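You operate a simulated robot arm through the tools that you are given. There is no shell and no other tool. Be economical: measure what you need, move in short steps, check, and stop when the job is done.

You run a simulated two-armed robot. Do the job below in one go: nothing can be reset, and whatever is moved stays where it is left.

## Task
Pick up the 25 filter cartridge with one hand, pass it to the other hand and put it on the lower shelf of the green table.

It is judged by the outcome, as a careful person would: the job done as asked, and still so three seconds after it is handed in. It fails if anything else is knocked over, pushed out of place, dropped, spilled or broken.

## Robot
Two 7-joint arms with two-finger parallel grippers on one trunk, on a base that drives. Base frame: it is fixed to the floor where the robot stands at the start and does not move with it; the origin is under the middle of the robot, x ahead of it, y to its left, z up. Units: mm, rad, N and s.
The left shoulder is at the start at [70, 130, 987], the right one opposite. With the tool pointing down near the work surface each hand reaches from about 100 to 500 mm from the robot's upright axis, wherever it stands, measured 20 degrees to its own side. Places, roughly: lower shelf of the green table [-3700, -900, 300]. Payload 1.57 kg a hand.
The tool frame of a hand sits at the grasp point between the pads (the TCP): z along the fingers, y along the line on which they close. The tips reach 30 mm beyond it. Largest opening 80 mm; finger width 17, thickness 12; the body of the gripper, 40 by 82 mm, starts 80 mm behind the TCP.
Orientation is that of the tool frame in the base frame, as a unit quaternion [x, y, z, w]. With the fingers straight down and closing along the base's y, the tool's x points along the base's -x, its y along +y and its z along -z.

## Interface
- The arms move only by the tool play_rows. It takes "left_steps", "right_steps" or both (then of equal length, played together; a hand with none holds still); each is a list of rows, each a list of 3 entries, a list of its own where there are three numbers: the shift along the base's x, y, z in mm, then the turn, a rotation vector about the base's x, y, z in rad, then the gripper command, from -1 (shut) to 1 (fully open), values between in proportion. In form: [[[tx, ty, tz], [rx, ry, rz], fingers], ...]. A call has 1 to 10 rows; each row shifts and turns the commanded pose from where the row before left it. Rows are played at 5 a second. More than 50 mm and 0.15 rad between two rows, or a gripper value outside its range, and nothing of the call is played. A pose out of reach is approached as far as the arm can. The call stops where the force on the tool passes 40 N (or 10 N more than at its start, if that is more) or the arm is blocked; 0.2 s more then pass. Each finger travels about 108 mm/s and halts on what it meets, pressing with about 28 N; the grip force reading is that of the motor and also rises with nothing between the fingers. The clock runs only during rows and for 0.2 s after the last one: add rows that do not move to give the fingers time. It gives the time, the measured TCP pose, the force on the tool (base axes), the opening and the grip force at its end, in the units of the frame above (readings bear some noise), with the torque about the TCP (base axes, N m) and any sound that the robot's microphone picked up.
- Cameras (640 x 400 px; columns grow to the right, rows downward): "scene" is now at [125.3, 24.4, 1195.2]; the picture's right is [0.32, -0.95, 0.00], its down [-0.71, -0.24, -0.67] and it looks along [0.63, 0.21, -0.75] (base axes); focal length 262 px, centre (320, 200). "left" rides on the left gripper at [72, 7, -122] in its tool frame; the picture's right is [-0.09, 1.00, 0.00], its down [-0.84, -0.08, -0.54] and it looks along [-0.54, -0.05, 0.84] (tool axes); focal length 238 px, centre (320, 200). "right" rides on the right gripper at [72, -7, -122] in its tool frame; the picture's right is [0.09, 1.00, 0.00], its down [-0.84, 0.08, -0.54] and it looks along [-0.54, 0.05, 0.84] (tool axes); focal length 238 px, centre (320, 200). There is no depth. A picture from a camera that has moved, and an enlarged one, comes with that camera's place and axes in the base frame and with its lens.
- capture(camera): a new picture of that camera. The clock stands still meanwhile.
- slide_trunk(by): slides the trunk up (or, below 0, down) by that many mm; the arms and the scene camera ride with it, the base frame stays. It gives what a move gives, with no picture.
- steer(legs): drives the robot by 1 to 6 legs, each [ahead, left, turn to the left] in mm, mm and rad, along the robot's own axes; the way and the turn of a leg run together, so that a leg with both is an arc; at most 1500 mm and 3.142 rad a leg. The arms and the cameras ride along, it lands a little off, and it stops where it bumps. It gives what a move gives.
- turn_head(pan, tilt): turns the head with the scene camera to pan (to the left, within 1.501 rad either way) and tilt (down, from -0.506 to 1.204), counted from straight ahead of the robot. It gives what a move gives.
- inspect(camera, box): a new picture of the part [left, top, right, bottom] of that camera's present view, enlarged. The clock stands still meanwhile.
- close_job(): hands the job in; it is judged then, once.

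Work in short steps. Places have to be worked out from the pictures, the camera data and where the tool is seen: move nearer, look again, correct. Check each grasp and each placing, and mend what went wrong. You have 120 turns and 100 pictures in all, those below and enlarged ones among them. Open the grippers and draw the arms clear of the work before you hand the job in, unless the task says otherwise; then end with one line.

The tools are called after "Call:" by a JSON object that holds its "fn" and its "kwargs". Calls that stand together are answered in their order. play_rows: Moves the arms, as the interface text tells. Its arguments: {"type":"object","properties":{"left_steps":{"type":"array"},"right_steps":{"type":"array"}},"required":[]} The other tools are called the same way: slide_trunk (by) slides the trunk up or down; steer (legs) drives the base; turn_head (pan, tilt) turns the head that bears the scene camera; capture (camera) takes a picture; inspect (camera, box) takes an enlarged picture of a part of a camera's view; close_job () hands the job in.

At the start:

```text
clock: 0.0
left_position: [319.7, 265.1, 870.9]
left_orientation: [0.0, 1.0, 0.0, 0.0]
left_ft_force: [-0.3, 0.0, -0.4]
left_ft_torque: [0.0, 0.0, 0.0]
left_grip_width: 80.1
left_gripper_force: 0.1
right_position: [371.6, -71.4, 878.8]
right_orientation: [0.0, 1.0, -0.001, 0.0]
right_ft_force: [0.0, -0.2, -0.5]
right_ft_torque: [0.0, 0.0, -0.02]
right_grip_width: 80.1
right_gripper_force: 0.2
trunk travel left (down, up): [-625.0, 315.0]
robot x, y, heading: [0.9, -2.3, 0.0]
head pan, tilt: [0.323, 0.843]
```

scene: 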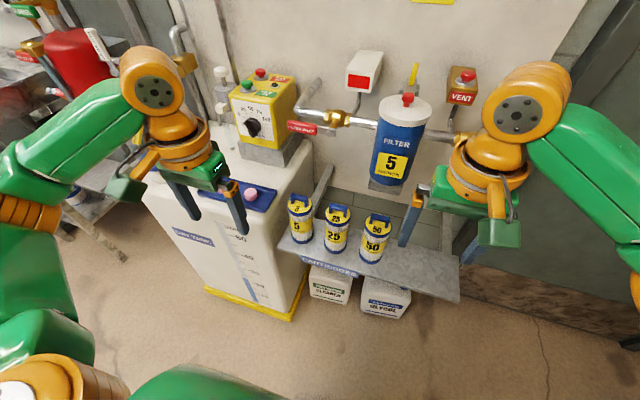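
right: 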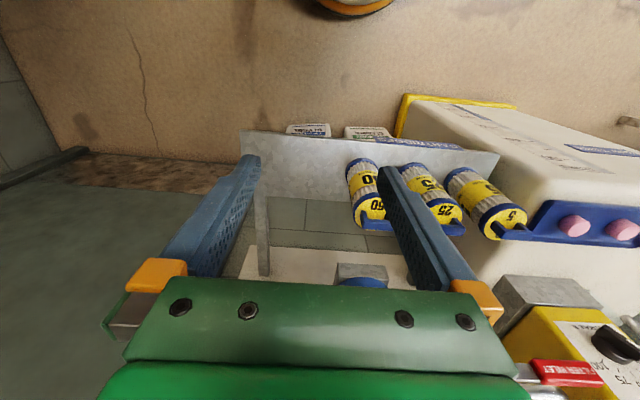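
left: 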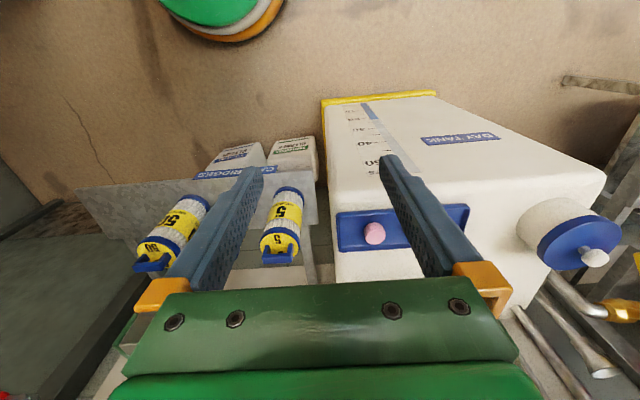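

The 25 cartridge seems to stand in the middle of the row, its top near [458, 93, 766]. I'll enlarge to measure the cartridges and the gaps.

Call:
{"fn": "inspect", "kwargs": {"camera": "scene", "box": [260, 170, 420, 270]}}

Call:
{"fn": "inspect", "kwargs": {"camera": "right", "box": [330, 130, 554, 270]}}

```text
4.00 times, centred on (340, 220) of scene
camera zoom: at [125.3, 24.4, 1195.2], right [0.32, -0.95, 0.0], down [-0.71, -0.24, -0.67], along [0.63, 0.21, -0.75], focal length 1048 px, centre (240, 120)
```

zoom: 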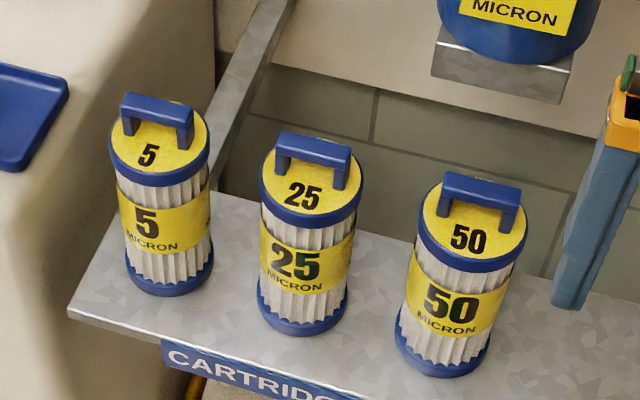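

```text
2.86 times, centred on (442, 200) of right
camera zoom: at [298.5, -77.6, 1001.8], right [-0.09, 1.0, 0.0], down [0.84, 0.08, 0.54], along [0.54, 0.05, -0.84], focal length 681 px, centre (-29, 200)
```

zoom: 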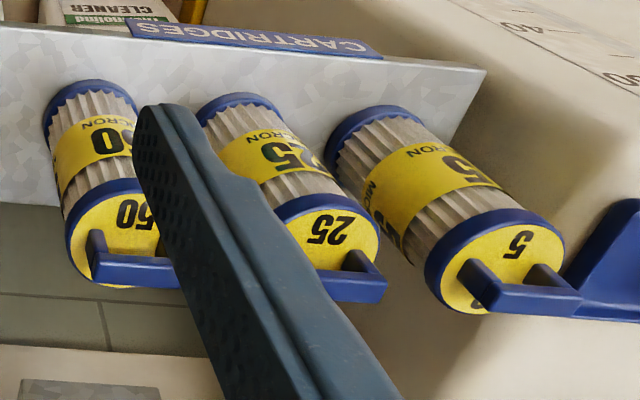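

The bar of the 25's handle runs along y, about 37 mm long, with its top near [478, 100, 768]. I'll come down on it with the left hand, closing along y. First I drive ahead a little for reach, then bring the left hand above it with a slight tilt to stay clear of the pipework.

Call:
{"fn": "steer", "kwargs": {"legs": [[60, 0, 0]]}}

```text
clock: 1.0
left_position: [377.2, 265.9, 872.3]
left_orientation: [-0.001, 1.0, 0.0, 0.0]
left_ft_force: [0.7, -0.6, 0.3]
left_ft_torque: [0.01, 0.03, 0.02]
left_grip_width: 80.2
left_gripper_force: 0.0
right_position: [432.0, -70.3, 879.6]
right_orientation: [-0.001, 1.0, -0.001, 0.001]
right_ft_force: [-0.7, 0.5, 0.0]
right_ft_torque: [0.01, 0.0, -0.03]
right_grip_width: 79.9
right_gripper_force: 0.2
trunk travel left (down, up): [-625.0, 315.0]
robot x, y, heading: [60.5, 1.9, 0.003]
head pan, tilt: [0.323, 0.843]
```

The base went ahead 60 mm. Next I draw the right hand back and bring the left hand over the cartridge row, tilting it slightly.

Call:
{"fn": "play_rows", "kwargs": {"left_steps": [[[0, -40, 0], [0, -0.15, 0], 0.5], [[10, -40, 0], [0, -0.15, 0], 0.5], [[20, -40, 0], [0, 0, 0], 0.5], [[20, -46, 0], [0, 0, 0], 0.5], [[0, 0, -20], [0, 0, 0], 0.5]], "right_steps": [[[-40, -20, 0], [0, 0, 0], 1], [[-40, -20, 0], [0, 0, 0], 1], [[-40, -20, 0], [0, 0, 0], 1], [[-40, -20, 0], [0, 0, 0], 1], [[0, 0, 0], [0, 0, 0], 1]]}}

Call:
{"fn": "capture", "kwargs": {"camera": "left"}}

Call:
{"fn": "capture", "kwargs": {"camera": "scene"}}

```text
refused: row 4 steps farther than a row can; nothing moved
```

```text
94 pictures are left
camera left: at [304.4, 270.9, 992.9], right [0.09, 1.0, 0.0], down [0.84, -0.08, 0.54], along [0.54, -0.05, -0.84], focal length 238 px, centre (320, 200)
```

left: 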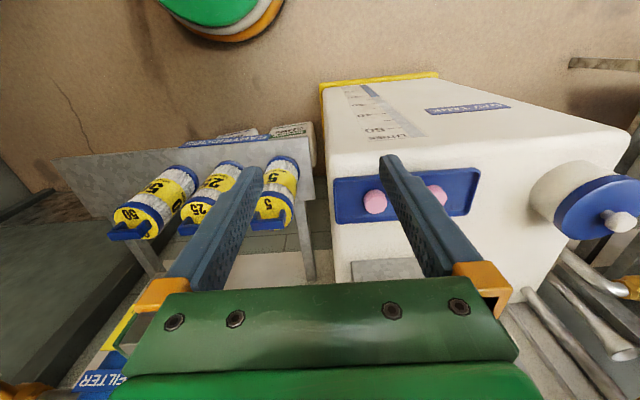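

```text
93 pictures are left
camera scene: at [183.4, 24.6, 1195.4], right [0.32, -0.95, 0.0], down [-0.71, -0.24, -0.67], along [0.63, 0.21, -0.75], focal length 262 px, centre (320, 200)
```

scene: 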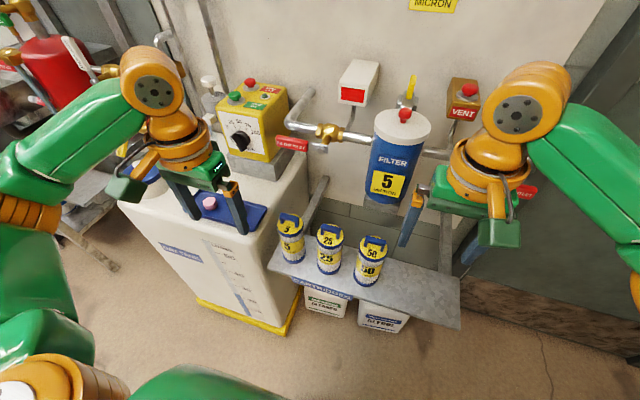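

One row was slightly too long and the call was refused. I'll resend it with shorter rows.

Call:
{"fn": "play_rows", "kwargs": {"left_steps": [[[0, -36, 0], [0, -0.14, 0], 0.5], [[10, -36, 0], [0, -0.14, 0], 0.5], [[20, -36, 0], [0, 0, 0], 0.5], [[20, -36, 0], [0, 0, 0], 0.5], [[0, -22, -20], [0, 0, 0], 0.5], [[0, 0, 0], [0, 0, 0], 0.5]], "right_steps": [[[-40, -20, 0], [0, 0, 0], 1], [[-40, -20, 0], [0, 0, 0], 1], [[-40, -20, 0], [0, 0, 0], 1], [[-40, -20, 0], [0, 0, 0], 1], [[0, 0, 0], [0, 0, 0], 1], [[0, 0, 0], [0, 0, 0], 1]]}}

Call:
{"fn": "capture", "kwargs": {"camera": "left"}}

Call:
{"fn": "capture", "kwargs": {"camera": "scene"}}

```text
clock: 2.4
left_position: [427.3, 100.7, 852.6]
left_orientation: [-0.001, 0.99, 0.0, 0.139]
left_ft_force: [0.0, 0.4, -0.3]
left_ft_torque: [0.02, -0.03, -0.01]
left_grip_width: 59.9
left_gripper_force: 0.0
right_position: [268.7, -153.1, 877.6]
right_orientation: [-0.001, 1.0, -0.001, 0.0]
right_ft_force: [1.2, 0.3, 0.6]
right_ft_torque: [-0.03, 0.0, -0.05]
right_grip_width: 80.0
right_gripper_force: 0.1
trunk travel left (down, up): [-625.0, 315.0]
robot x, y, heading: [57.9, 1.9, 0.005]
head pan, tilt: [0.323, 0.843]
```

```text
92 pictures are left
camera left: at [324.2, 104.7, 949.3], right [0.09, 1.0, 0.03], down [0.65, -0.08, 0.75], along [0.75, -0.05, -0.66], focal length 238 px, centre (320, 200)
```

left: 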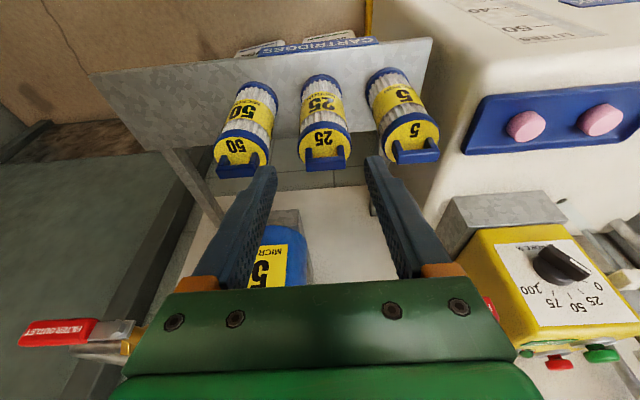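

```text
91 pictures are left
camera scene: at [184.3, 24.6, 1195.3], right [0.32, -0.95, 0.0], down [-0.71, -0.24, -0.67], along [0.63, 0.21, -0.75], focal length 262 px, centre (320, 200)
```

scene: 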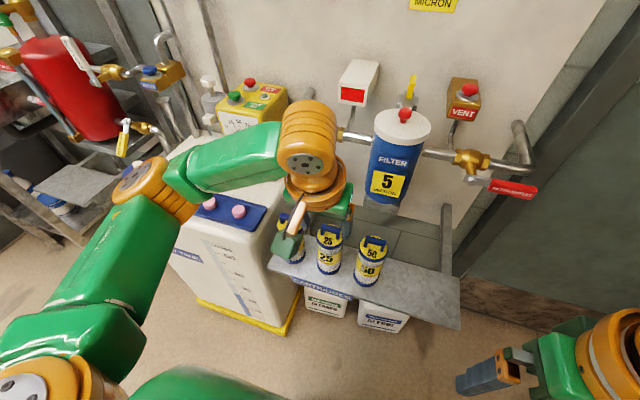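

The handle still works out at about [477, 101, 766], and the cartridges stand about 87 mm apart. That leaves room to grip the cap itself with a 68 mm opening. I'll go down along the tool axis to just above it and look.

Call:
{"fn": "play_rows", "kwargs": {"left_steps": [[[20, 0, -5], [0, 0, 0], 0.7], [[8, 0, -20], [0, 0, 0], 0.7], [[6, 0, -20], [0, 0, 0], 0.7], [[0, 0, 0], [0, 0, 0], 0.7]]}}

Call:
{"fn": "capture", "kwargs": {"camera": "left"}}

Call:
{"fn": "inspect", "kwargs": {"camera": "scene", "box": [240, 170, 400, 270]}}

```text
clock: 3.4
left_position: [461.7, 102.2, 805.1]
left_orientation: [-0.002, 0.99, 0.001, 0.138]
left_ft_force: [0.5, -0.9, 0.7]
left_ft_torque: [-0.03, -0.03, -0.02]
left_grip_width: 68.1
left_gripper_force: 0.1
right_position: [269.3, -153.8, 877.9]
right_orientation: [-0.001, 1.0, 0.0, 0.001]
right_ft_force: [-0.6, 0.7, 0.5]
right_ft_torque: [0.02, 0.0, -0.02]
right_grip_width: 80.1
right_gripper_force: 0.2
trunk travel left (down, up): [-625.0, 315.0]
robot x, y, heading: [57.1, 1.6, 0.003]
head pan, tilt: [0.323, 0.843]
```

```text
90 pictures are left
camera left: at [358.5, 106.7, 902.5], right [0.09, 1.0, 0.03], down [0.65, -0.08, 0.75], along [0.75, -0.05, -0.66], focal length 238 px, centre (320, 200)
```

left: 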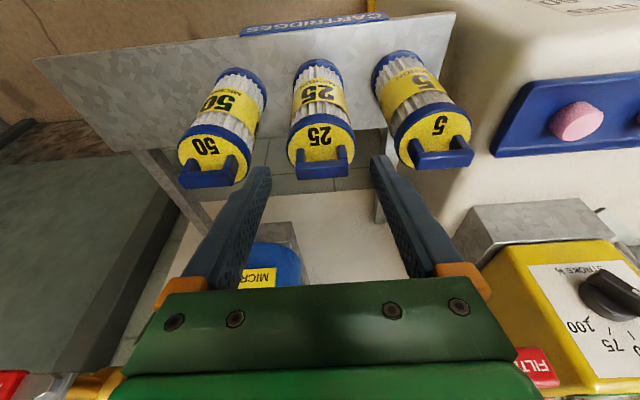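

```text
4.00 times, centred on (320, 220) of scene
camera zoom: at [184.5, 24.4, 1195.2], right [0.32, -0.95, 0.0], down [-0.71, -0.24, -0.67], along [0.63, 0.21, -0.75], focal length 1048 px, centre (320, 120)
```

zoom: 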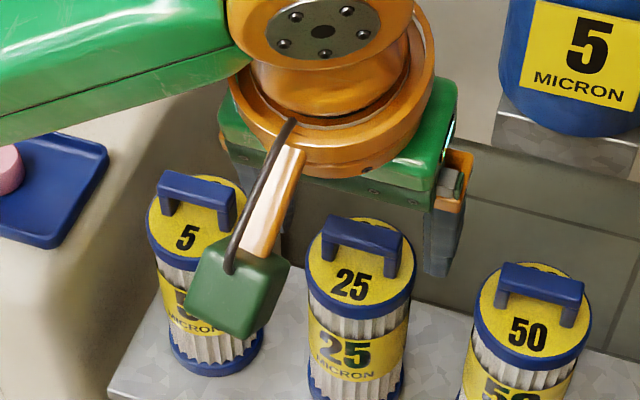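

The two views agree on y ≈ 102 but only weakly on height. I'll go down another 30 mm, which clears on both sides, and look again from nearby.

Call:
{"fn": "play_rows", "kwargs": {"left_steps": [[[4, 0, -15], [0, 0, 0], 0.7], [[5, 0, -17], [0, 0, 0], 0.7], [[0, 0, 0], [0, 0, 0], 0.7]]}}

Call:
{"fn": "capture", "kwargs": {"camera": "left"}}

Call:
{"fn": "inspect", "kwargs": {"camera": "scene", "box": [240, 170, 400, 270]}}

```text
clock: 4.2
left_position: [470.9, 99.9, 774.8]
left_orientation: [0.0, 0.99, 0.0, 0.139]
left_ft_force: [-0.9, 0.2, 0.2]
left_ft_torque: [0.0, 0.0, 0.0]
left_grip_width: 67.9
left_gripper_force: 0.1
right_position: [269.1, -154.4, 877.6]
right_orientation: [-0.001, 1.0, -0.001, 0.001]
right_ft_force: [0.0, 0.6, 0.6]
right_ft_torque: [0.02, 0.0, -0.02]
right_grip_width: 80.0
right_gripper_force: 0.0
trunk travel left (down, up): [-625.0, 315.0]
robot x, y, heading: [61.4, -1.4, -0.001]
head pan, tilt: [0.323, 0.843]
```

```text
88 pictures are left
camera left: at [368.0, 105.5, 870.9], right [0.09, 1.0, 0.03], down [0.65, -0.08, 0.75], along [0.75, -0.05, -0.66], focal length 238 px, centre (320, 200)
```

left: 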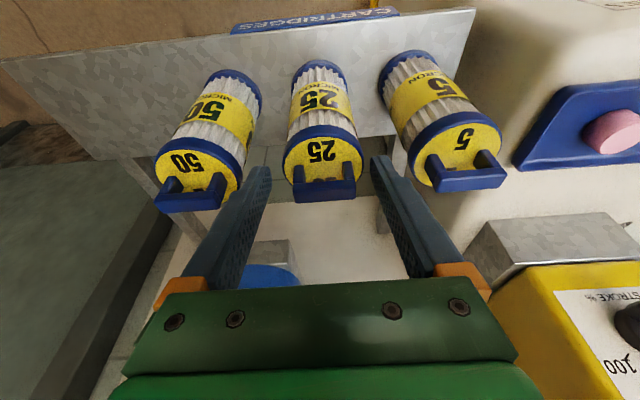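

```text
4.00 times, centred on (320, 220) of scene
camera zoom: at [184.5, 24.5, 1195.2], right [0.32, -0.95, 0.0], down [-0.71, -0.24, -0.67], along [0.63, 0.21, -0.75], focal length 1048 px, centre (320, 120)
```

zoom: 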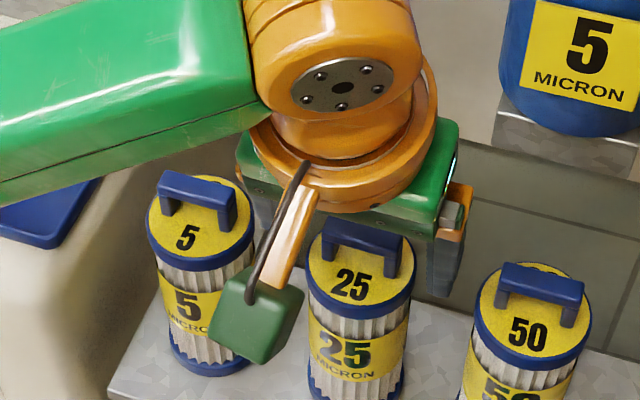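

The spacing and cap scale put the cap at about 150 mm depth, with the bar top near z 767 as before. The cartridge lies between the fingers, about 2–3 mm towards +y. I'll go down along the axis to z ≈ 752 and close gently.

Call:
{"fn": "play_rows", "kwargs": {"left_steps": [[[3, 2, -11], [0, 0, 0], 0.7], [[3, 0, -11], [0, 0, 0], 0.7], [[0, 0, 0], [0, 0, 0], 0.7], [[0, 0, 0], [0, 0, 0], 0.4], [[0, 0, 0], [0, 0, 0], 0.1], [[0, 0, 0], [0, 0, 0], -0.2], [[0, 0, 0], [0, 0, 0], -0.2]]}}

Call:
{"fn": "capture", "kwargs": {"camera": "left"}}

Call:
{"fn": "inspect", "kwargs": {"camera": "scene", "box": [240, 170, 400, 270]}}

```text
clock: 5.8
left_position: [476.0, 101.0, 751.9]
left_orientation: [0.0, 0.99, 0.0, 0.14]
left_ft_force: [-0.1, 0.4, -0.3]
left_ft_torque: [0.04, -0.05, -0.01]
left_grip_width: 56.9
left_gripper_force: 28.3
right_position: [269.5, -153.6, 877.1]
right_orientation: [-0.001, 1.0, -0.001, 0.0]
right_ft_force: [-0.2, -0.7, 0.0]
right_ft_torque: [-0.06, 0.0, -0.02]
right_grip_width: 80.0
right_gripper_force: 0.0
trunk travel left (down, up): [-625.0, 315.0]
robot x, y, heading: [60.1, 0.8, 0.008]
head pan, tilt: [0.323, 0.843]
```

```text
86 pictures are left
camera left: at [373.5, 106.5, 848.9], right [0.09, 1.0, 0.03], down [0.65, -0.08, 0.75], along [0.75, -0.05, -0.66], focal length 238 px, centre (320, 200)
```

left: 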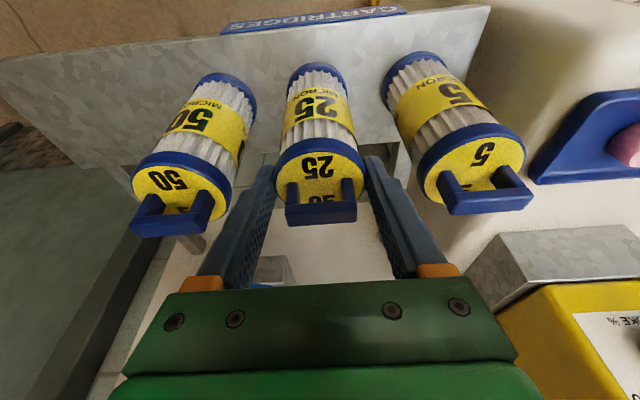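

```text
4.00 times, centred on (320, 220) of scene
camera zoom: at [184.7, 24.6, 1195.2], right [0.32, -0.95, 0.0], down [-0.71, -0.24, -0.67], along [0.63, 0.21, -0.75], focal length 1048 px, centre (320, 120)
```

zoom: 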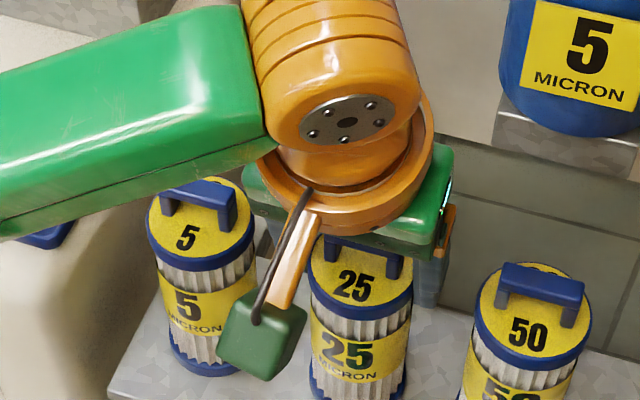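

The grip is firm at 57 mm, 28 N. I'll lift a little and check.

Call:
{"fn": "play_rows", "kwargs": {"left_steps": [[[0, 0, 10], [0, 0, 0], -0.5], [[0, 0, 20], [0, 0, 0], -0.5], [[0, 0, 20], [0, 0, 0], -0.5], [[0, 0, 0], [0, 0, 0], -0.5]]}}

Call:
{"fn": "capture", "kwargs": {"camera": "left"}}

```text
clock: 6.8
left_position: [477.8, 100.4, 802.6]
left_orientation: [-0.001, 0.99, 0.0, 0.139]
left_ft_force: [-0.1, -0.5, -1.5]
left_ft_torque: [-0.02, 0.04, 0.01]
left_grip_width: 56.9
left_gripper_force: 28.3
right_position: [269.8, -154.5, 878.0]
right_orientation: [0.0, 1.0, 0.0, 0.0]
right_ft_force: [0.0, -0.3, -0.3]
right_ft_torque: [-0.01, 0.03, 0.0]
right_grip_width: 80.1
right_gripper_force: 0.0
trunk travel left (down, up): [-625.0, 315.0]
robot x, y, heading: [59.5, -1.8, 0.001]
head pan, tilt: [0.323, 0.843]
```

```text
84 pictures are left
camera left: at [373.9, 106.9, 899.8], right [0.09, 1.0, 0.02], down [0.66, -0.08, 0.75], along [0.75, -0.05, -0.66], focal length 238 px, centre (320, 200)
```

left: 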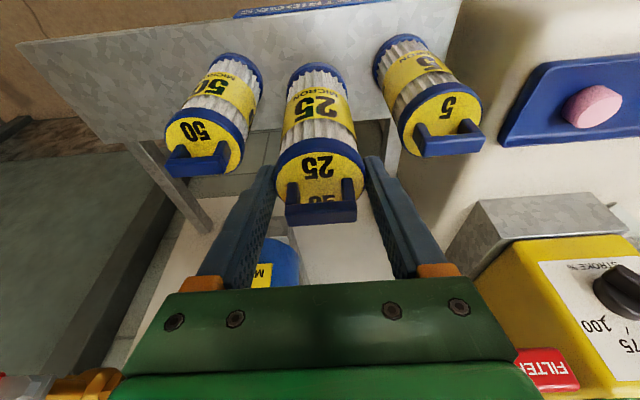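

The cartridge is up and hanging straight. I'll draw it straight back out of the row, raise it, and then back the base away.

Call:
{"fn": "play_rows", "kwargs": {"left_steps": [[[-10, 0, 20], [0, 0, 0], -0.5], [[-30, 0, 10], [0, 0, 0], -0.5], [[-40, 0, 10], [0, 0, 0], -0.5], [[-40, 0, 10], [0, 0, 0], -0.5], [[0, 0, 0], [0, 0, 0], -0.5]]}}

Call:
{"fn": "steer", "kwargs": {"legs": [[-400, 0, 0]]}}

Call:
{"fn": "turn_head", "kwargs": {"pan": 0, "tilt": 0.6}}

Call:
{"fn": "capture", "kwargs": {"camera": "scene"}}

```text
clock: 8.0
left_position: [357.4, 97.1, 853.0]
left_orientation: [-0.001, 0.99, 0.001, 0.139]
left_ft_force: [-0.3, 0.1, -1.6]
left_ft_torque: [0.0, 0.02, -0.02]
left_grip_width: 57.2
left_gripper_force: 27.9
right_position: [269.6, -155.2, 878.1]
right_orientation: [-0.001, 1.0, -0.001, 0.001]
right_ft_force: [0.8, -0.3, -0.2]
right_ft_torque: [0.0, 0.0, 0.01]
right_grip_width: 80.0
right_gripper_force: 0.1
trunk travel left (down, up): [-625.0, 315.0]
robot x, y, heading: [60.7, 1.9, -0.003]
head pan, tilt: [0.323, 0.843]
```

```text
clock: 10.4
left_position: [-34.2, 97.2, 852.7]
left_orientation: [-0.006, 0.99, 0.001, 0.14]
left_ft_force: [-0.2, 0.0, -0.9]
left_ft_torque: [-0.01, -0.02, 0.02]
left_grip_width: 57.0
left_gripper_force: 28.1
right_position: [-119.9, -153.5, 876.4]
right_orientation: [-0.006, 1.0, -0.001, 0.0]
right_ft_force: [0.3, 1.2, 0.8]
right_ft_torque: [0.01, -0.04, 0.01]
right_grip_width: 80.0
right_gripper_force: 0.0
trunk travel left (down, up): [-625.0, 315.0]
robot x, y, heading: [-332.7, -3.7, 0.015]
head pan, tilt: [0.323, 0.843]
```

```text
clock: 11.2
left_position: [-34.1, 99.1, 851.8]
left_orientation: [-0.006, 0.99, 0.001, 0.139]
left_ft_force: [-0.3, 0.6, -1.9]
left_ft_torque: [0.0, -0.01, -0.01]
left_grip_width: 57.1
left_gripper_force: 27.6
right_position: [-121.2, -153.4, 878.2]
right_orientation: [-0.006, 1.0, -0.001, 0.0]
right_ft_force: [0.3, 0.1, 0.1]
right_ft_torque: [0.02, 0.01, -0.04]
right_grip_width: 80.4
right_gripper_force: 0.0
trunk travel left (down, up): [-625.0, 315.0]
robot x, y, heading: [-334.1, 1.3, 0.01]
head pan, tilt: [0.0, 0.6]
```

```text
83 pictures are left
camera scene: at [-193.3, -1.4, 1215.4], right [0.01, -1.0, 0.0], down [-0.57, -0.01, -0.82], along [0.82, 0.01, -0.57], focal length 262 px, centre (320, 200)
```

scene: 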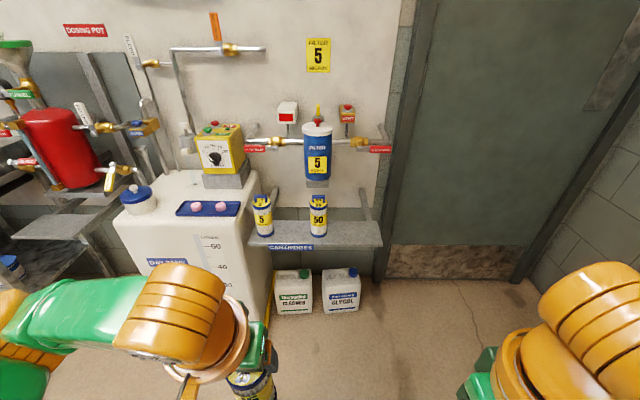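

The neighbouring cartridges are undisturbed. Before turning round, I look to the right for obstacles.

Call:
{"fn": "turn_head", "kwargs": {"pan": -1.4, "tilt": 0.4}}

Call:
{"fn": "capture", "kwargs": {"camera": "scene"}}

Call:
{"fn": "turn_head", "kwargs": {"pan": 1.4, "tilt": 0.4}}

Call:
{"fn": "capture", "kwargs": {"camera": "scene"}}

```text
clock: 12.8
left_position: [-35.1, 97.9, 851.3]
left_orientation: [-0.006, 0.99, 0.001, 0.138]
left_ft_force: [0.3, 0.1, -1.2]
left_ft_torque: [0.0, -0.04, -0.01]
left_grip_width: 57.1
left_gripper_force: 28.2
right_position: [-121.8, -155.1, 878.7]
right_orientation: [-0.007, 1.0, -0.001, 0.0]
right_ft_force: [0.2, -0.2, -1.0]
right_ft_torque: [0.01, 0.02, 0.02]
right_grip_width: 80.0
right_gripper_force: 0.1
trunk travel left (down, up): [-625.0, 315.0]
robot x, y, heading: [-332.3, -2.3, 0.015]
head pan, tilt: [-1.4, 0.4]
```

```text
82 pictures are left
camera scene: at [-264.7, -93.6, 1233.7], right [-0.98, -0.18, 0.0], down [-0.07, 0.38, -0.92], along [0.17, -0.91, -0.39], focal length 262 px, centre (320, 200)
```

scene: 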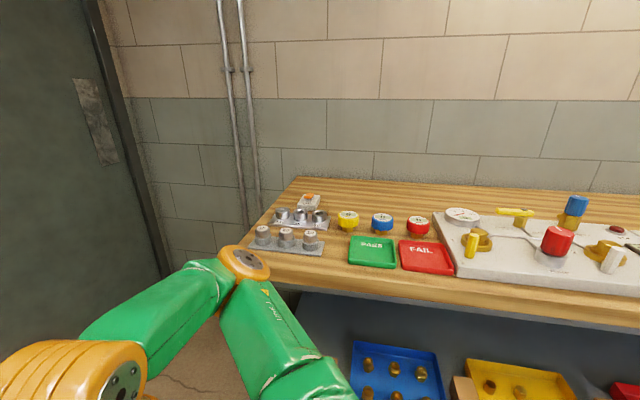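

```text
clock: 15.2
left_position: [-34.2, 98.1, 852.8]
left_orientation: [-0.005, 0.99, 0.0, 0.139]
left_ft_force: [0.6, 0.5, -1.8]
left_ft_torque: [0.04, 0.0, -0.02]
left_grip_width: 56.9
left_gripper_force: 28.3
right_position: [-121.0, -154.4, 878.5]
right_orientation: [-0.006, 1.0, -0.001, 0.001]
right_ft_force: [0.4, 0.3, 0.4]
right_ft_torque: [-0.02, -0.02, 0.02]
right_grip_width: 80.2
right_gripper_force: 0.1
trunk travel left (down, up): [-625.0, 315.0]
robot x, y, heading: [-332.3, -4.7, 0.012]
head pan, tilt: [1.4, 0.4]
```

```text
81 pictures are left
camera scene: at [-266.9, 88.9, 1233.7], right [0.99, -0.16, 0.0], down [-0.06, -0.38, -0.92], along [0.15, 0.91, -0.39], focal length 262 px, centre (320, 200)
```

scene: 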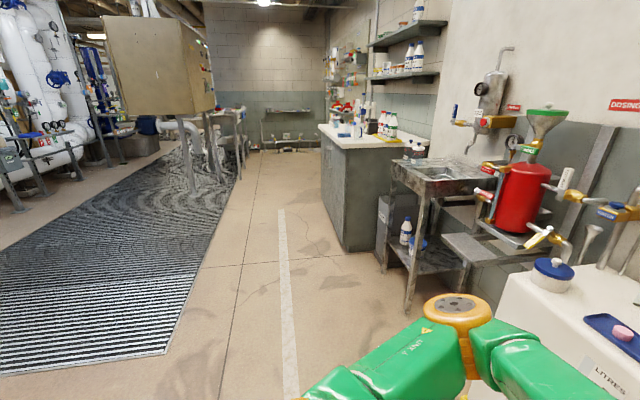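

A workbench stands to the right and there is open floor to the left. I'll move 250 mm left, turn left in place and look.

Call:
{"fn": "steer", "kwargs": {"legs": [[0, 250, 0], [0, 0, 1.57]]}}

Call:
{"fn": "capture", "kwargs": {"camera": "scene"}}

```text
clock: 20.9
left_position: [-441.2, 544.4, 852.8]
left_orientation: [0.709, -0.691, -0.099, -0.096]
left_ft_force: [-0.1, -0.5, -2.3]
left_ft_torque: [-0.01, 0.03, 0.03]
left_grip_width: 56.6
left_gripper_force: 28.0
right_position: [-187.5, 460.8, 878.0]
right_orientation: [0.716, -0.698, 0.0, -0.001]
right_ft_force: [-0.1, 0.5, -0.5]
right_ft_torque: [-0.02, 0.0, 0.0]
right_grip_width: 80.1
right_gripper_force: 0.0
trunk travel left (down, up): [-625.0, 315.0]
robot x, y, heading: [-334.1, 247.8, 1.6]
head pan, tilt: [1.4, 0.4]
```

```text
80 pictures are left
camera scene: at [-428.4, 310.7, 1233.7], right [0.14, 0.99, 0.0], down [0.39, -0.06, -0.92], along [-0.91, 0.13, -0.39], focal length 262 px, centre (320, 200)
```

scene: 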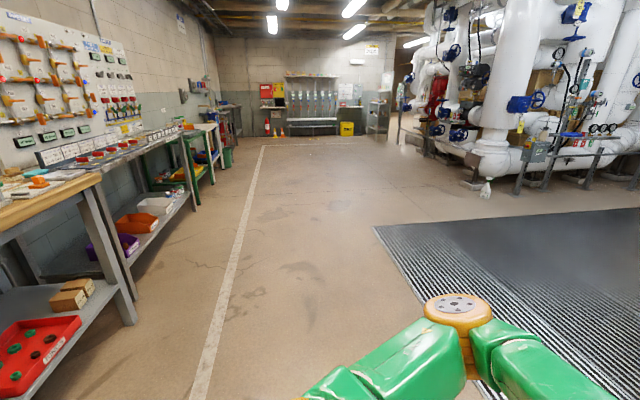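

The aisle toward -x is clear and the green-framed table stands along the left wall. I'll turn to face along -x and drive ahead 1500 mm.

Call:
{"fn": "steer", "kwargs": {"legs": [[0, 0, 1.54], [1500, 0, 0]]}}

Call:
{"fn": "turn_head", "kwargs": {"pan": 0.4, "tilt": 0.4}}

Call:
{"fn": "capture", "kwargs": {"camera": "scene"}}

```text
clock: 31.9
left_position: [-2089.5, 155.1, 852.6]
left_orientation: [0.99, -0.003, -0.139, 0.0]
left_ft_force: [-0.6, 0.1, -1.2]
left_ft_torque: [0.01, -0.04, 0.02]
left_grip_width: 57.0
left_gripper_force: 28.3
right_position: [-2001.7, 405.3, 877.0]
right_orientation: [1.0, -0.001, -0.001, 0.0]
right_ft_force: [0.0, -0.6, -0.6]
right_ft_torque: [0.0, 0.02, 0.0]
right_grip_width: 79.8
right_gripper_force: 0.0
trunk travel left (down, up): [-625.0, 315.0]
robot x, y, heading: [-1791.7, 247.8, 3.139]
head pan, tilt: [1.4, 0.4]
```

```text
clock: 33.2
left_position: [-2090.8, 154.2, 851.7]
left_orientation: [0.99, -0.002, -0.139, -0.001]
left_ft_force: [-0.8, -0.2, -1.7]
left_ft_torque: [-0.05, 0.0, 0.02]
left_grip_width: 57.0
left_gripper_force: 28.4
right_position: [-2000.6, 405.1, 877.3]
right_orientation: [1.0, -0.001, 0.0, -0.001]
right_ft_force: [-0.2, -0.3, 0.1]
right_ft_torque: [-0.04, 0.0, 0.0]
right_grip_width: 80.1
right_gripper_force: 0.0
trunk travel left (down, up): [-625.0, 315.0]
robot x, y, heading: [-1790.5, 253.2, 3.138]
head pan, tilt: [0.4, 0.4]
```

```text
79 pictures are left
camera scene: at [-1926.6, 214.2, 1233.7], right [-0.39, 0.92, 0.0], down [0.36, 0.15, -0.92], along [-0.85, -0.36, -0.39], focal length 262 px, centre (320, 200)
```

scene: 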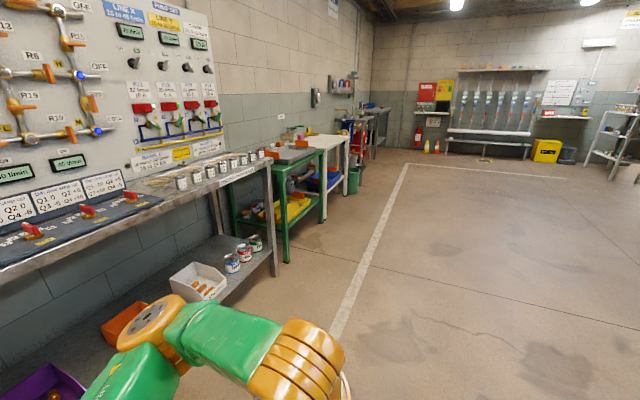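

The green table is past the grey bench, with a yellow bin on its lower shelf. I'll drive to x ≈ -3700 and turn left to face it.

Call:
{"fn": "steer", "kwargs": {"legs": [[1500, 0, 0], [410, 0, 0], [0, 0, 1.57]]}}

Call:
{"fn": "turn_head", "kwargs": {"pan": 0, "tilt": 0.6}}

Call:
{"fn": "capture", "kwargs": {"camera": "scene"}}

```text
clock: 46.6
left_position: [-3623.2, -33.4, 851.8]
left_orientation: [0.704, 0.696, -0.099, 0.098]
left_ft_force: [-1.2, 0.0, -2.0]
left_ft_torque: [-0.02, 0.0, -0.03]
left_grip_width: 56.8
left_gripper_force: 28.2
right_position: [-3874.8, 58.8, 879.2]
right_orientation: [0.712, 0.702, 0.0, -0.001]
right_ft_force: [-0.4, 1.0, -0.3]
right_ft_torque: [-0.01, 0.0, 0.02]
right_grip_width: 80.1
right_gripper_force: 0.1
trunk travel left (down, up): [-625.0, 315.0]
robot x, y, heading: [-3718.5, 267.5, -1.581]
head pan, tilt: [0.4, 0.4]
```

```text
clock: 47.5
left_position: [-3624.3, -33.6, 852.0]
left_orientation: [0.705, 0.696, -0.099, 0.097]
left_ft_force: [0.5, -0.5, -1.9]
left_ft_torque: [0.0, 0.02, 0.0]
left_grip_width: 57.3
left_gripper_force: 27.6
right_position: [-3873.8, 59.0, 878.1]
right_orientation: [0.712, 0.703, 0.0, 0.001]
right_ft_force: [0.3, 0.3, 0.4]
right_ft_torque: [0.02, 0.02, 0.0]
right_grip_width: 80.0
right_gripper_force: 0.0
trunk travel left (down, up): [-625.0, 315.0]
robot x, y, heading: [-3719.4, 267.3, -1.586]
head pan, tilt: [0.0, 0.6]
```

```text
78 pictures are left
camera scene: at [-3717.9, 127.6, 1215.5], right [-1.0, 0.01, 0.0], down [0.01, 0.56, -0.83], along [-0.01, -0.83, -0.56], focal length 262 px, centre (320, 200)
```

scene: 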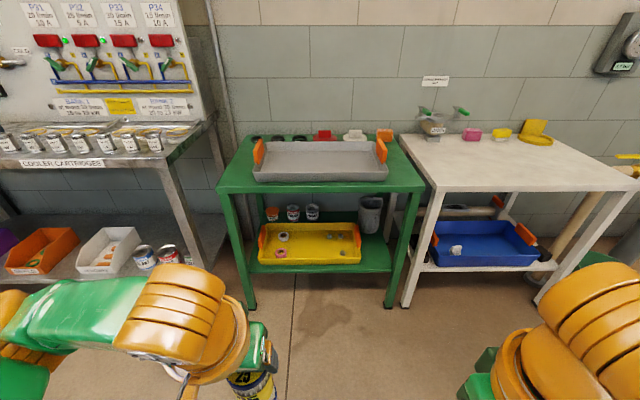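

The lower shelf holds a yellow bin, some cans and a jug, and it seems free at the front right. I enlarge it.

Call:
{"fn": "inspect", "kwargs": {"camera": "scene", "box": [208, 180, 432, 320]}}

```text
2.86 times, centred on (320, 250) of scene
camera zoom: at [-3717.9, 127.6, 1215.5], right [-1.0, 0.01, 0.0], down [0.01, 0.56, -0.83], along [-0.01, -0.83, -0.56], focal length 749 px, centre (320, 57)
```

zoom: 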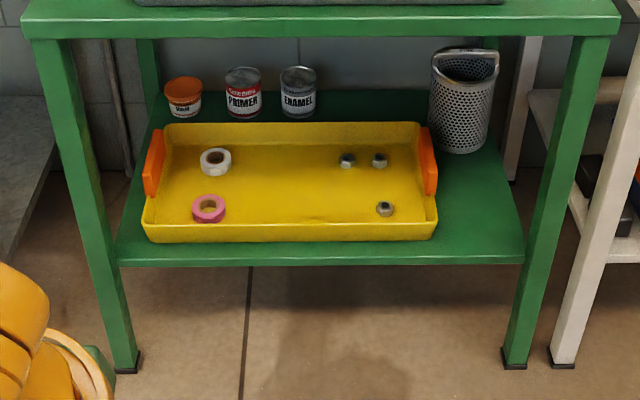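

The front-right strip of the shelf is free: x about -3925 to -4040, y about -670 to -850, between the bin, the jug and the leg. The right hand suits that spot, so I hand over now in open space. The left hand moves forward while the right hand swings to fingers pointing ahead.

Call:
{"fn": "play_rows", "kwargs": {"left_steps": [[[0, -12, 0], [0, 0, 0], -0.5], [[0, -12, 0], [0, 0, 0], -0.5], [[0, -12, 0], [0, 0, 0], -0.5], [[0, -12, 0], [0, 0, 0], -0.5], [[0, -12, 0], [0, 0, 0], -0.5], [[0, -12, 0], [0, 0, 0], -0.5], [[0, -12, 0], [0, 0, 0], -0.5], [[0, -12, 0], [0, 0, 0], -0.5], [[0, -12, 0], [0, 0, 0], -0.5], [[0, -12, 0], [0, 0, 0], -0.5]], "right_steps": [[[-10, -8, -8], [-0.145, 0, 0], 1], [[-10, -8, -8], [-0.145, 0, 0], 1], [[-10, -8, -8], [-0.145, 0, 0], 1], [[-10, -8, -8], [-0.145, 0, 0], 1], [[-10, -8, -8], [-0.145, 0, 0], 1], [[-10, -8, -8], [-0.145, 0, 0], 1], [[-10, -8, -8], [-0.145, 0, 0], 1], [[-10, -8, -8], [-0.145, 0, 0], 1], [[-10, -8, -8], [-0.145, 0, 0], 1], [[-10, -8, -8], [-0.145, 0, 0], 1]]}}

Call:
{"fn": "capture", "kwargs": {"camera": "scene"}}

Call:
{"fn": "capture", "kwargs": {"camera": "right"}}

```text
clock: 49.7
left_position: [-3624.6, -154.5, 852.2]
left_orientation: [0.704, 0.696, -0.098, 0.098]
left_ft_force: [-0.7, -0.8, -2.2]
left_ft_torque: [0.0, 0.01, 0.01]
left_grip_width: 57.1
left_gripper_force: 28.6
right_position: [-3988.0, -170.1, 880.8]
right_orientation: [0.533, 0.527, -0.465, 0.471]
right_ft_force: [-0.7, -1.0, 0.1]
right_ft_torque: [-0.01, 0.01, 0.0]
right_grip_width: 79.9
right_gripper_force: 0.2
right hand out of reach, approached as far as the arm can: row 1, 2, 3, 4, 5, 6, 7, 8
trunk travel left (down, up): [-625.0, 315.0]
robot x, y, heading: [-3712.7, 267.7, -1.584]
head pan, tilt: [0.0, 0.6]
```

```text
76 pictures are left
camera scene: at [-3718.8, 126.5, 1215.4], right [-1.0, 0.01, 0.0], down [0.01, 0.57, -0.82], along [-0.01, -0.82, -0.57], focal length 262 px, centre (320, 200)
```

scene: 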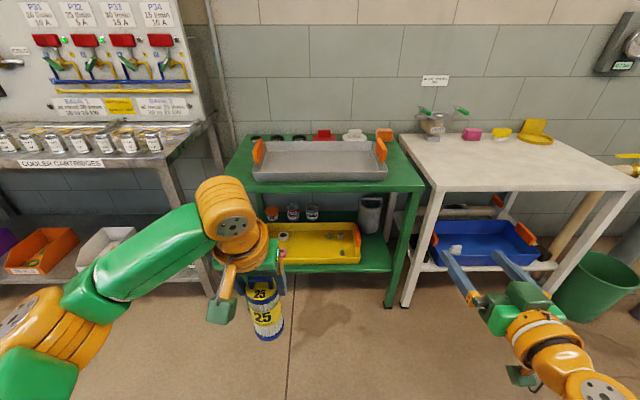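

```text
75 pictures are left
camera right: at [-3995.3, -40.2, 825.2], right [1.0, 0.01, -0.08], down [0.07, 0.43, 0.9], along [0.04, -0.9, 0.43], focal length 238 px, centre (320, 200)
```

right: 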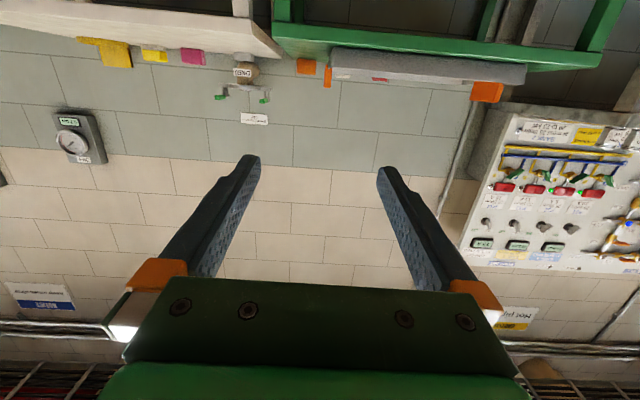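

The right hand now points ahead but ended further forward than commanded. I check whether it is settled.

Call:
{"fn": "play_rows", "kwargs": {"right_steps": [[[0, 0, 0], [0, 0, 0], 1], [[0, 0, 0], [0, 0, 0], 1]]}}

```text
clock: 50.3
left_position: [-3622.8, -153.7, 851.8]
left_orientation: [0.705, 0.696, -0.099, 0.098]
left_ft_force: [-0.7, -0.3, -2.0]
left_ft_torque: [0.01, 0.02, -0.01]
left_grip_width: 57.3
left_gripper_force: 27.9
right_position: [-3987.2, -170.9, 881.4]
right_orientation: [0.533, 0.526, -0.466, 0.471]
right_ft_force: [0.3, 0.5, -0.4]
right_ft_torque: [-0.01, 0.0, 0.01]
right_grip_width: 79.8
right_gripper_force: 0.1
trunk travel left (down, up): [-625.0, 315.0]
robot x, y, heading: [-3716.5, 266.7, -1.585]
head pan, tilt: [0.0, 0.6]
```

The right hand is settled at [-3987, -171, 881]. The left hand brings the cartridge to [-3700, -234, 862], and the right hand comes in low, lined up in front of its lower body.

Call:
{"fn": "play_rows", "kwargs": {"left_steps": [[[-15, -16, 2], [0, 0, 0], -0.5], [[-15, -16, 2], [0, 0, 0], -0.5], [[-15, -16, 2], [0, 0, 0], -0.5], [[-15, -16, 2], [0, 0, 0], -0.5], [[-16, -16, 2], [0, 0, 0], -0.5], [[0, 0, 0], [0, 0, 0], -0.5]], "right_steps": [[[5, 15, -20], [0, 0, 0], 1], [[5, 15, -20], [0, 0, 0], 1], [[20, 0, -20], [0, 0, 0], 1], [[25, 0, -20], [0, 0, 0], 1], [[25, 0, -6], [0, 0, 0], 1], [[25, 0, 0], [0, 0, 0], 1]]}}

Call:
{"fn": "capture", "kwargs": {"camera": "scene"}}

Call:
{"fn": "capture", "kwargs": {"camera": "right"}}

```text
clock: 51.7
left_position: [-3699.2, -233.8, 863.2]
left_orientation: [0.705, 0.696, -0.099, 0.097]
left_ft_force: [0.0, 0.2, -1.7]
left_ft_torque: [0.03, 0.03, -0.02]
left_grip_width: 57.2
left_gripper_force: 28.1
right_position: [-3879.6, -139.0, 798.2]
right_orientation: [0.532, 0.526, -0.467, 0.471]
right_ft_force: [1.1, 0.5, 1.1]
right_ft_torque: [0.0, 0.02, -0.04]
right_grip_width: 79.8
right_gripper_force: 0.1
trunk travel left (down, up): [-625.0, 315.0]
robot x, y, heading: [-3716.4, 268.2, -1.585]
head pan, tilt: [0.0, 0.6]
```

```text
74 pictures are left
camera scene: at [-3716.9, 127.4, 1215.5], right [-1.0, 0.01, 0.0], down [0.01, 0.57, -0.82], along [-0.01, -0.82, -0.57], focal length 262 px, centre (320, 200)
```

scene: 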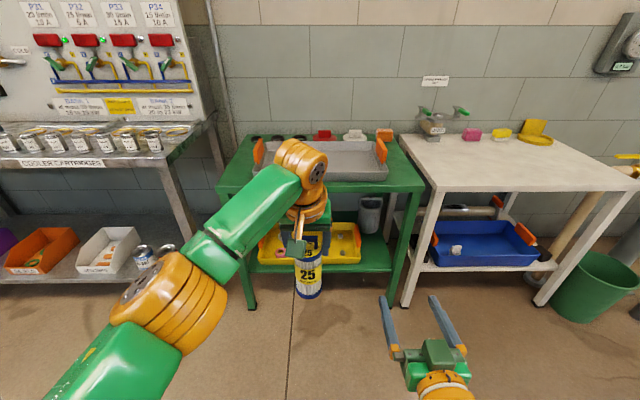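

```text
73 pictures are left
camera right: at [-3888.2, -8.9, 742.2], right [1.0, 0.01, -0.08], down [0.07, 0.44, 0.9], along [0.04, -0.9, 0.44], focal length 238 px, centre (320, 200)
```

right: 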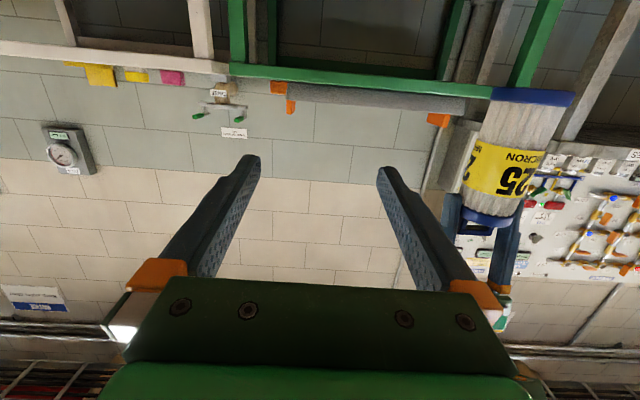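

Seen from the right hand, the cartridge bottom is near z 738 at x ≈ -3700. Gripping at z ≈ 797 will be below the left fingertips. I slide the right hand across to line up.

Call:
{"fn": "play_rows", "kwargs": {"right_steps": [[[40, 0, 0], [0, 0, 0], 1], [[45, 0, 0], [0, 0, 0], 1], [[45, 0, 0], [0, 0, 0], 1], [[48, 0, 0], [0, 0, 0], 1], [[0, 0, 0], [0, 0, 0], 1]]}}

Call:
{"fn": "capture", "kwargs": {"camera": "right"}}

Call:
{"fn": "capture", "kwargs": {"camera": "scene"}}

```text
clock: 52.9
left_position: [-3699.9, -234.0, 863.2]
left_orientation: [0.704, 0.696, -0.099, 0.098]
left_ft_force: [0.2, 0.4, -1.6]
left_ft_torque: [0.0, 0.03, 0.02]
left_grip_width: 57.1
left_gripper_force: 27.7
right_position: [-3705.1, -137.9, 797.3]
right_orientation: [0.532, 0.526, -0.466, 0.472]
right_ft_force: [-0.7, 0.2, 0.0]
right_ft_torque: [-0.01, -0.03, 0.02]
right_grip_width: 80.0
right_gripper_force: 0.0
trunk travel left (down, up): [-625.0, 315.0]
robot x, y, heading: [-3715.8, 266.8, -1.584]
head pan, tilt: [0.0, 0.6]
```

```text
72 pictures are left
camera right: at [-3712.4, -8.6, 741.4], right [1.0, 0.01, -0.08], down [0.07, 0.44, 0.9], along [0.04, -0.9, 0.44], focal length 238 px, centre (320, 200)
```

right: 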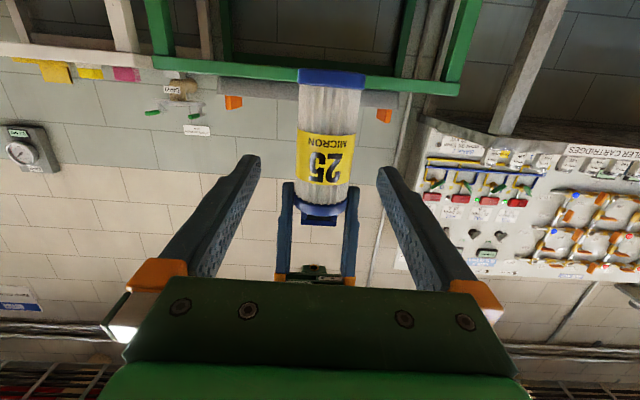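

```text
71 pictures are left
camera scene: at [-3718.9, 127.3, 1215.5], right [-1.0, 0.01, 0.0], down [0.01, 0.57, -0.82], along [-0.01, -0.82, -0.57], focal length 262 px, centre (320, 200)
```

scene: 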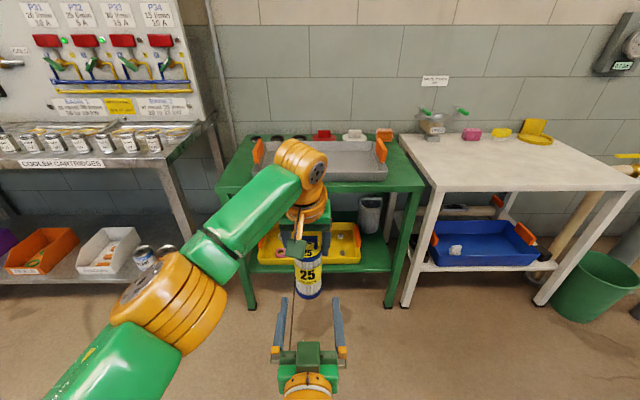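

The cartridge is centred between the right fingers, within about 4 mm. I advance 96 mm and close on it.

Call:
{"fn": "play_rows", "kwargs": {"right_steps": [[[2, -32, 0], [0, 0, 0], 1], [[2, -32, 0], [0, 0, 0], 1], [[1, -30, 0], [0, 0, 0], 1], [[0, 0, 0], [0, 0, 0], 1]]}}

Call:
{"fn": "capture", "kwargs": {"camera": "right"}}

Call:
{"fn": "inspect", "kwargs": {"camera": "scene", "box": [230, 200, 390, 300]}}

```text
clock: 53.8
left_position: [-3702.8, -234.0, 863.6]
left_orientation: [0.705, 0.695, -0.103, 0.096]
left_ft_force: [-7.0, -1.4, -2.0]
left_ft_torque: [-0.08, 0.71, -0.28]
left_grip_width: 60.4
left_gripper_force: 27.8
right_position: [-3738.4, -233.3, 760.7]
right_orientation: [0.506, 0.558, -0.503, 0.424]
right_ft_force: [7.6, 2.4, 0.4]
right_ft_torque: [-0.04, -0.04, 0.3]
right_grip_width: 79.8
right_gripper_force: 0.1
trunk travel left (down, up): [-625.0, 315.0]
robot x, y, heading: [-3717.8, 267.2, -1.585]
head pan, tilt: [0.0, 0.6]
stopped in row 4 (right hand): the arm was blocked; the commanded pose is now the measured one
```

```text
70 pictures are left
camera right: at [-3751.5, -102.4, 709.0], right [0.97, -0.01, -0.22], down [0.2, 0.42, 0.89], along [0.09, -0.91, 0.41], focal length 238 px, centre (320, 200)
```

right: 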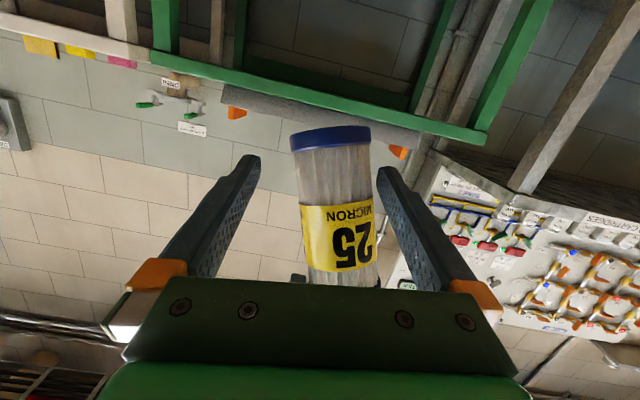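

```text
4.00 times, centred on (310, 250) of scene
camera zoom: at [-3718.1, 127.3, 1215.5], right [-1.0, 0.01, 0.0], down [0.01, 0.57, -0.82], along [-0.01, -0.82, -0.57], focal length 1048 px, centre (360, 0)
```

zoom: 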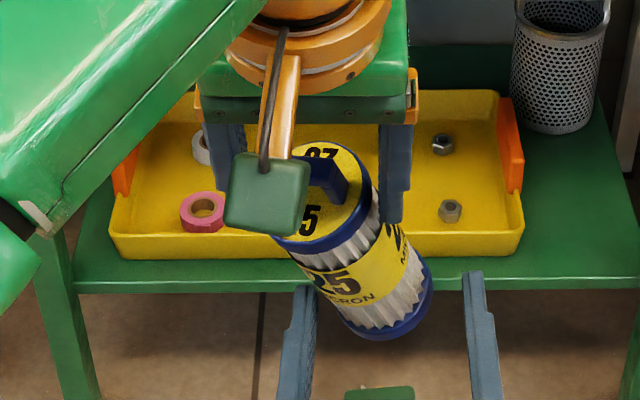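

Something diverted the right hand: it ended low and to the side, and pushed the cartridge so it tilts in the left grip. The left hand still holds. I look at the whole scene for what blocked it.

Call:
{"fn": "turn_head", "kwargs": {"pan": -0.2, "tilt": 1.0}}

Call:
{"fn": "capture", "kwargs": {"camera": "scene"}}

Call:
{"fn": "capture", "kwargs": {"camera": "left"}}

```text
clock: 54.7
left_position: [-3701.5, -233.5, 864.2]
left_orientation: [0.706, 0.694, -0.103, 0.096]
left_ft_force: [-14.3, 0.5, -1.4]
left_ft_torque: [0.03, 1.48, -0.4]
left_grip_width: 60.4
left_gripper_force: 28.3
right_position: [-3738.3, -232.9, 760.4]
right_orientation: [0.507, 0.558, -0.502, 0.424]
right_ft_force: [14.6, 0.0, -0.2]
right_ft_torque: [0.08, 0.0, 0.39]
right_grip_width: 80.0
right_gripper_force: 0.0
trunk travel left (down, up): [-625.0, 315.0]
robot x, y, heading: [-3717.7, 263.6, -1.589]
head pan, tilt: [-0.201, 1.0]
```

```text
68 pictures are left
camera scene: at [-3731.6, 147.5, 1183.5], right [-0.98, 0.21, 0.0], down [0.18, 0.82, -0.54], along [-0.11, -0.53, -0.84], focal length 262 px, centre (320, 200)
```

scene: 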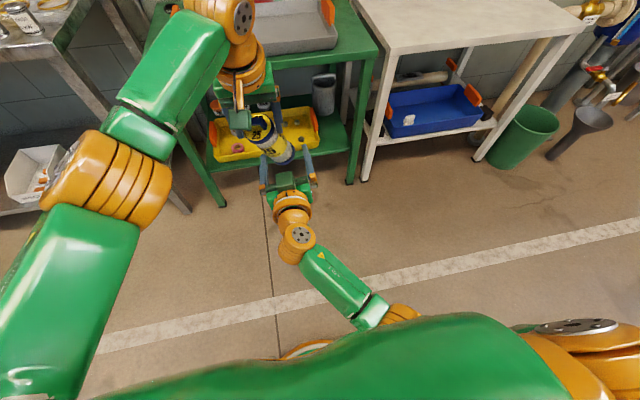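

```text
67 pictures are left
camera left: at [-3692.6, -132.0, 960.2], right [0.99, -0.11, 0.02], down [-0.08, -0.65, 0.75], along [-0.07, -0.75, -0.66], focal length 238 px, centre (320, 200)
```

left: 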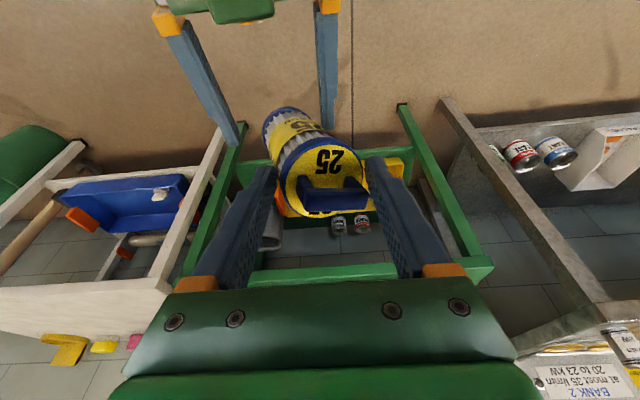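

The right elbow seems tucked against the trunk, so the hand was bent off its path and its inner finger is pressing the cartridge sideways. I relieve it by moving the right hand sideways toward +x in small steps.

Call:
{"fn": "play_rows", "kwargs": {"right_steps": [[[8, 0, 0], [0, 0, 0], 1], [[8, 0, 0], [0, 0, 0], 1], [[8, 0, 0], [0, 0, 0], 1], [[0, 0, 0], [0, 0, 0], 1]]}}

Call:
{"fn": "capture", "kwargs": {"camera": "left"}}

Call:
{"fn": "capture", "kwargs": {"camera": "right"}}

```text
clock: 55.9
left_position: [-3701.7, -233.1, 864.6]
left_orientation: [0.706, 0.694, -0.102, 0.097]
left_ft_force: [-3.0, -0.3, -2.4]
left_ft_torque: [-0.02, 0.41, -0.15]
left_grip_width: 59.4
left_gripper_force: 27.7
right_position: [-3744.8, -234.8, 740.2]
right_orientation: [0.493, 0.573, -0.526, 0.389]
right_ft_force: [3.8, 1.3, 0.7]
right_ft_torque: [-0.03, -0.05, 0.13]
right_grip_width: 79.8
right_gripper_force: 0.0
trunk travel left (down, up): [-625.0, 315.0]
robot x, y, heading: [-3717.8, 268.5, -1.578]
head pan, tilt: [-0.201, 1.0]
stopped in row 4 (right hand): the arm was blocked; the commanded pose is now the measured one
```

```text
66 pictures are left
camera left: at [-3692.6, -132.0, 960.1], right [0.99, -0.11, 0.02], down [-0.08, -0.65, 0.75], along [-0.07, -0.75, -0.66], focal length 238 px, centre (320, 200)
```

left: 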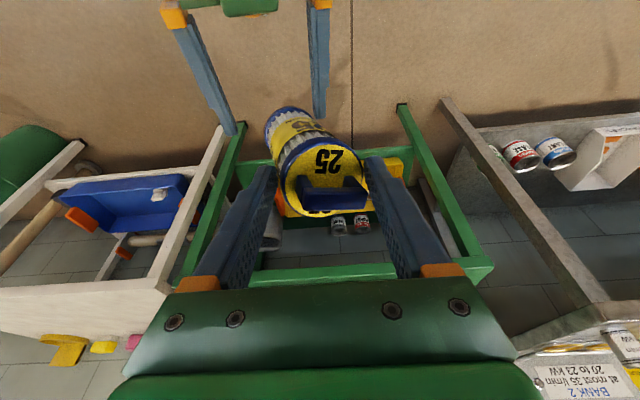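

```text
65 pictures are left
camera right: at [-3759.1, -102.0, 690.4], right [0.95, -0.02, -0.31], down [0.29, 0.4, 0.87], along [0.1, -0.92, 0.39], focal length 238 px, centre (320, 200)
```

right: 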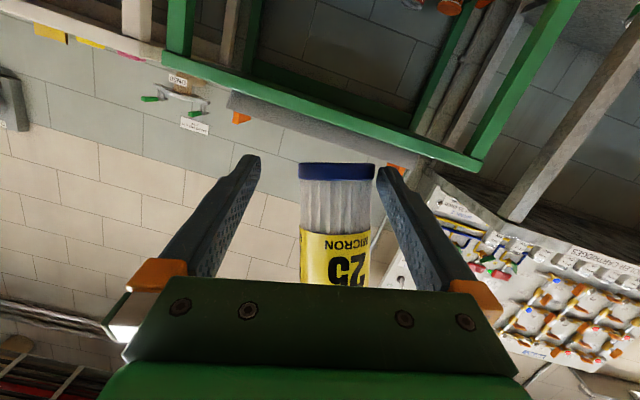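

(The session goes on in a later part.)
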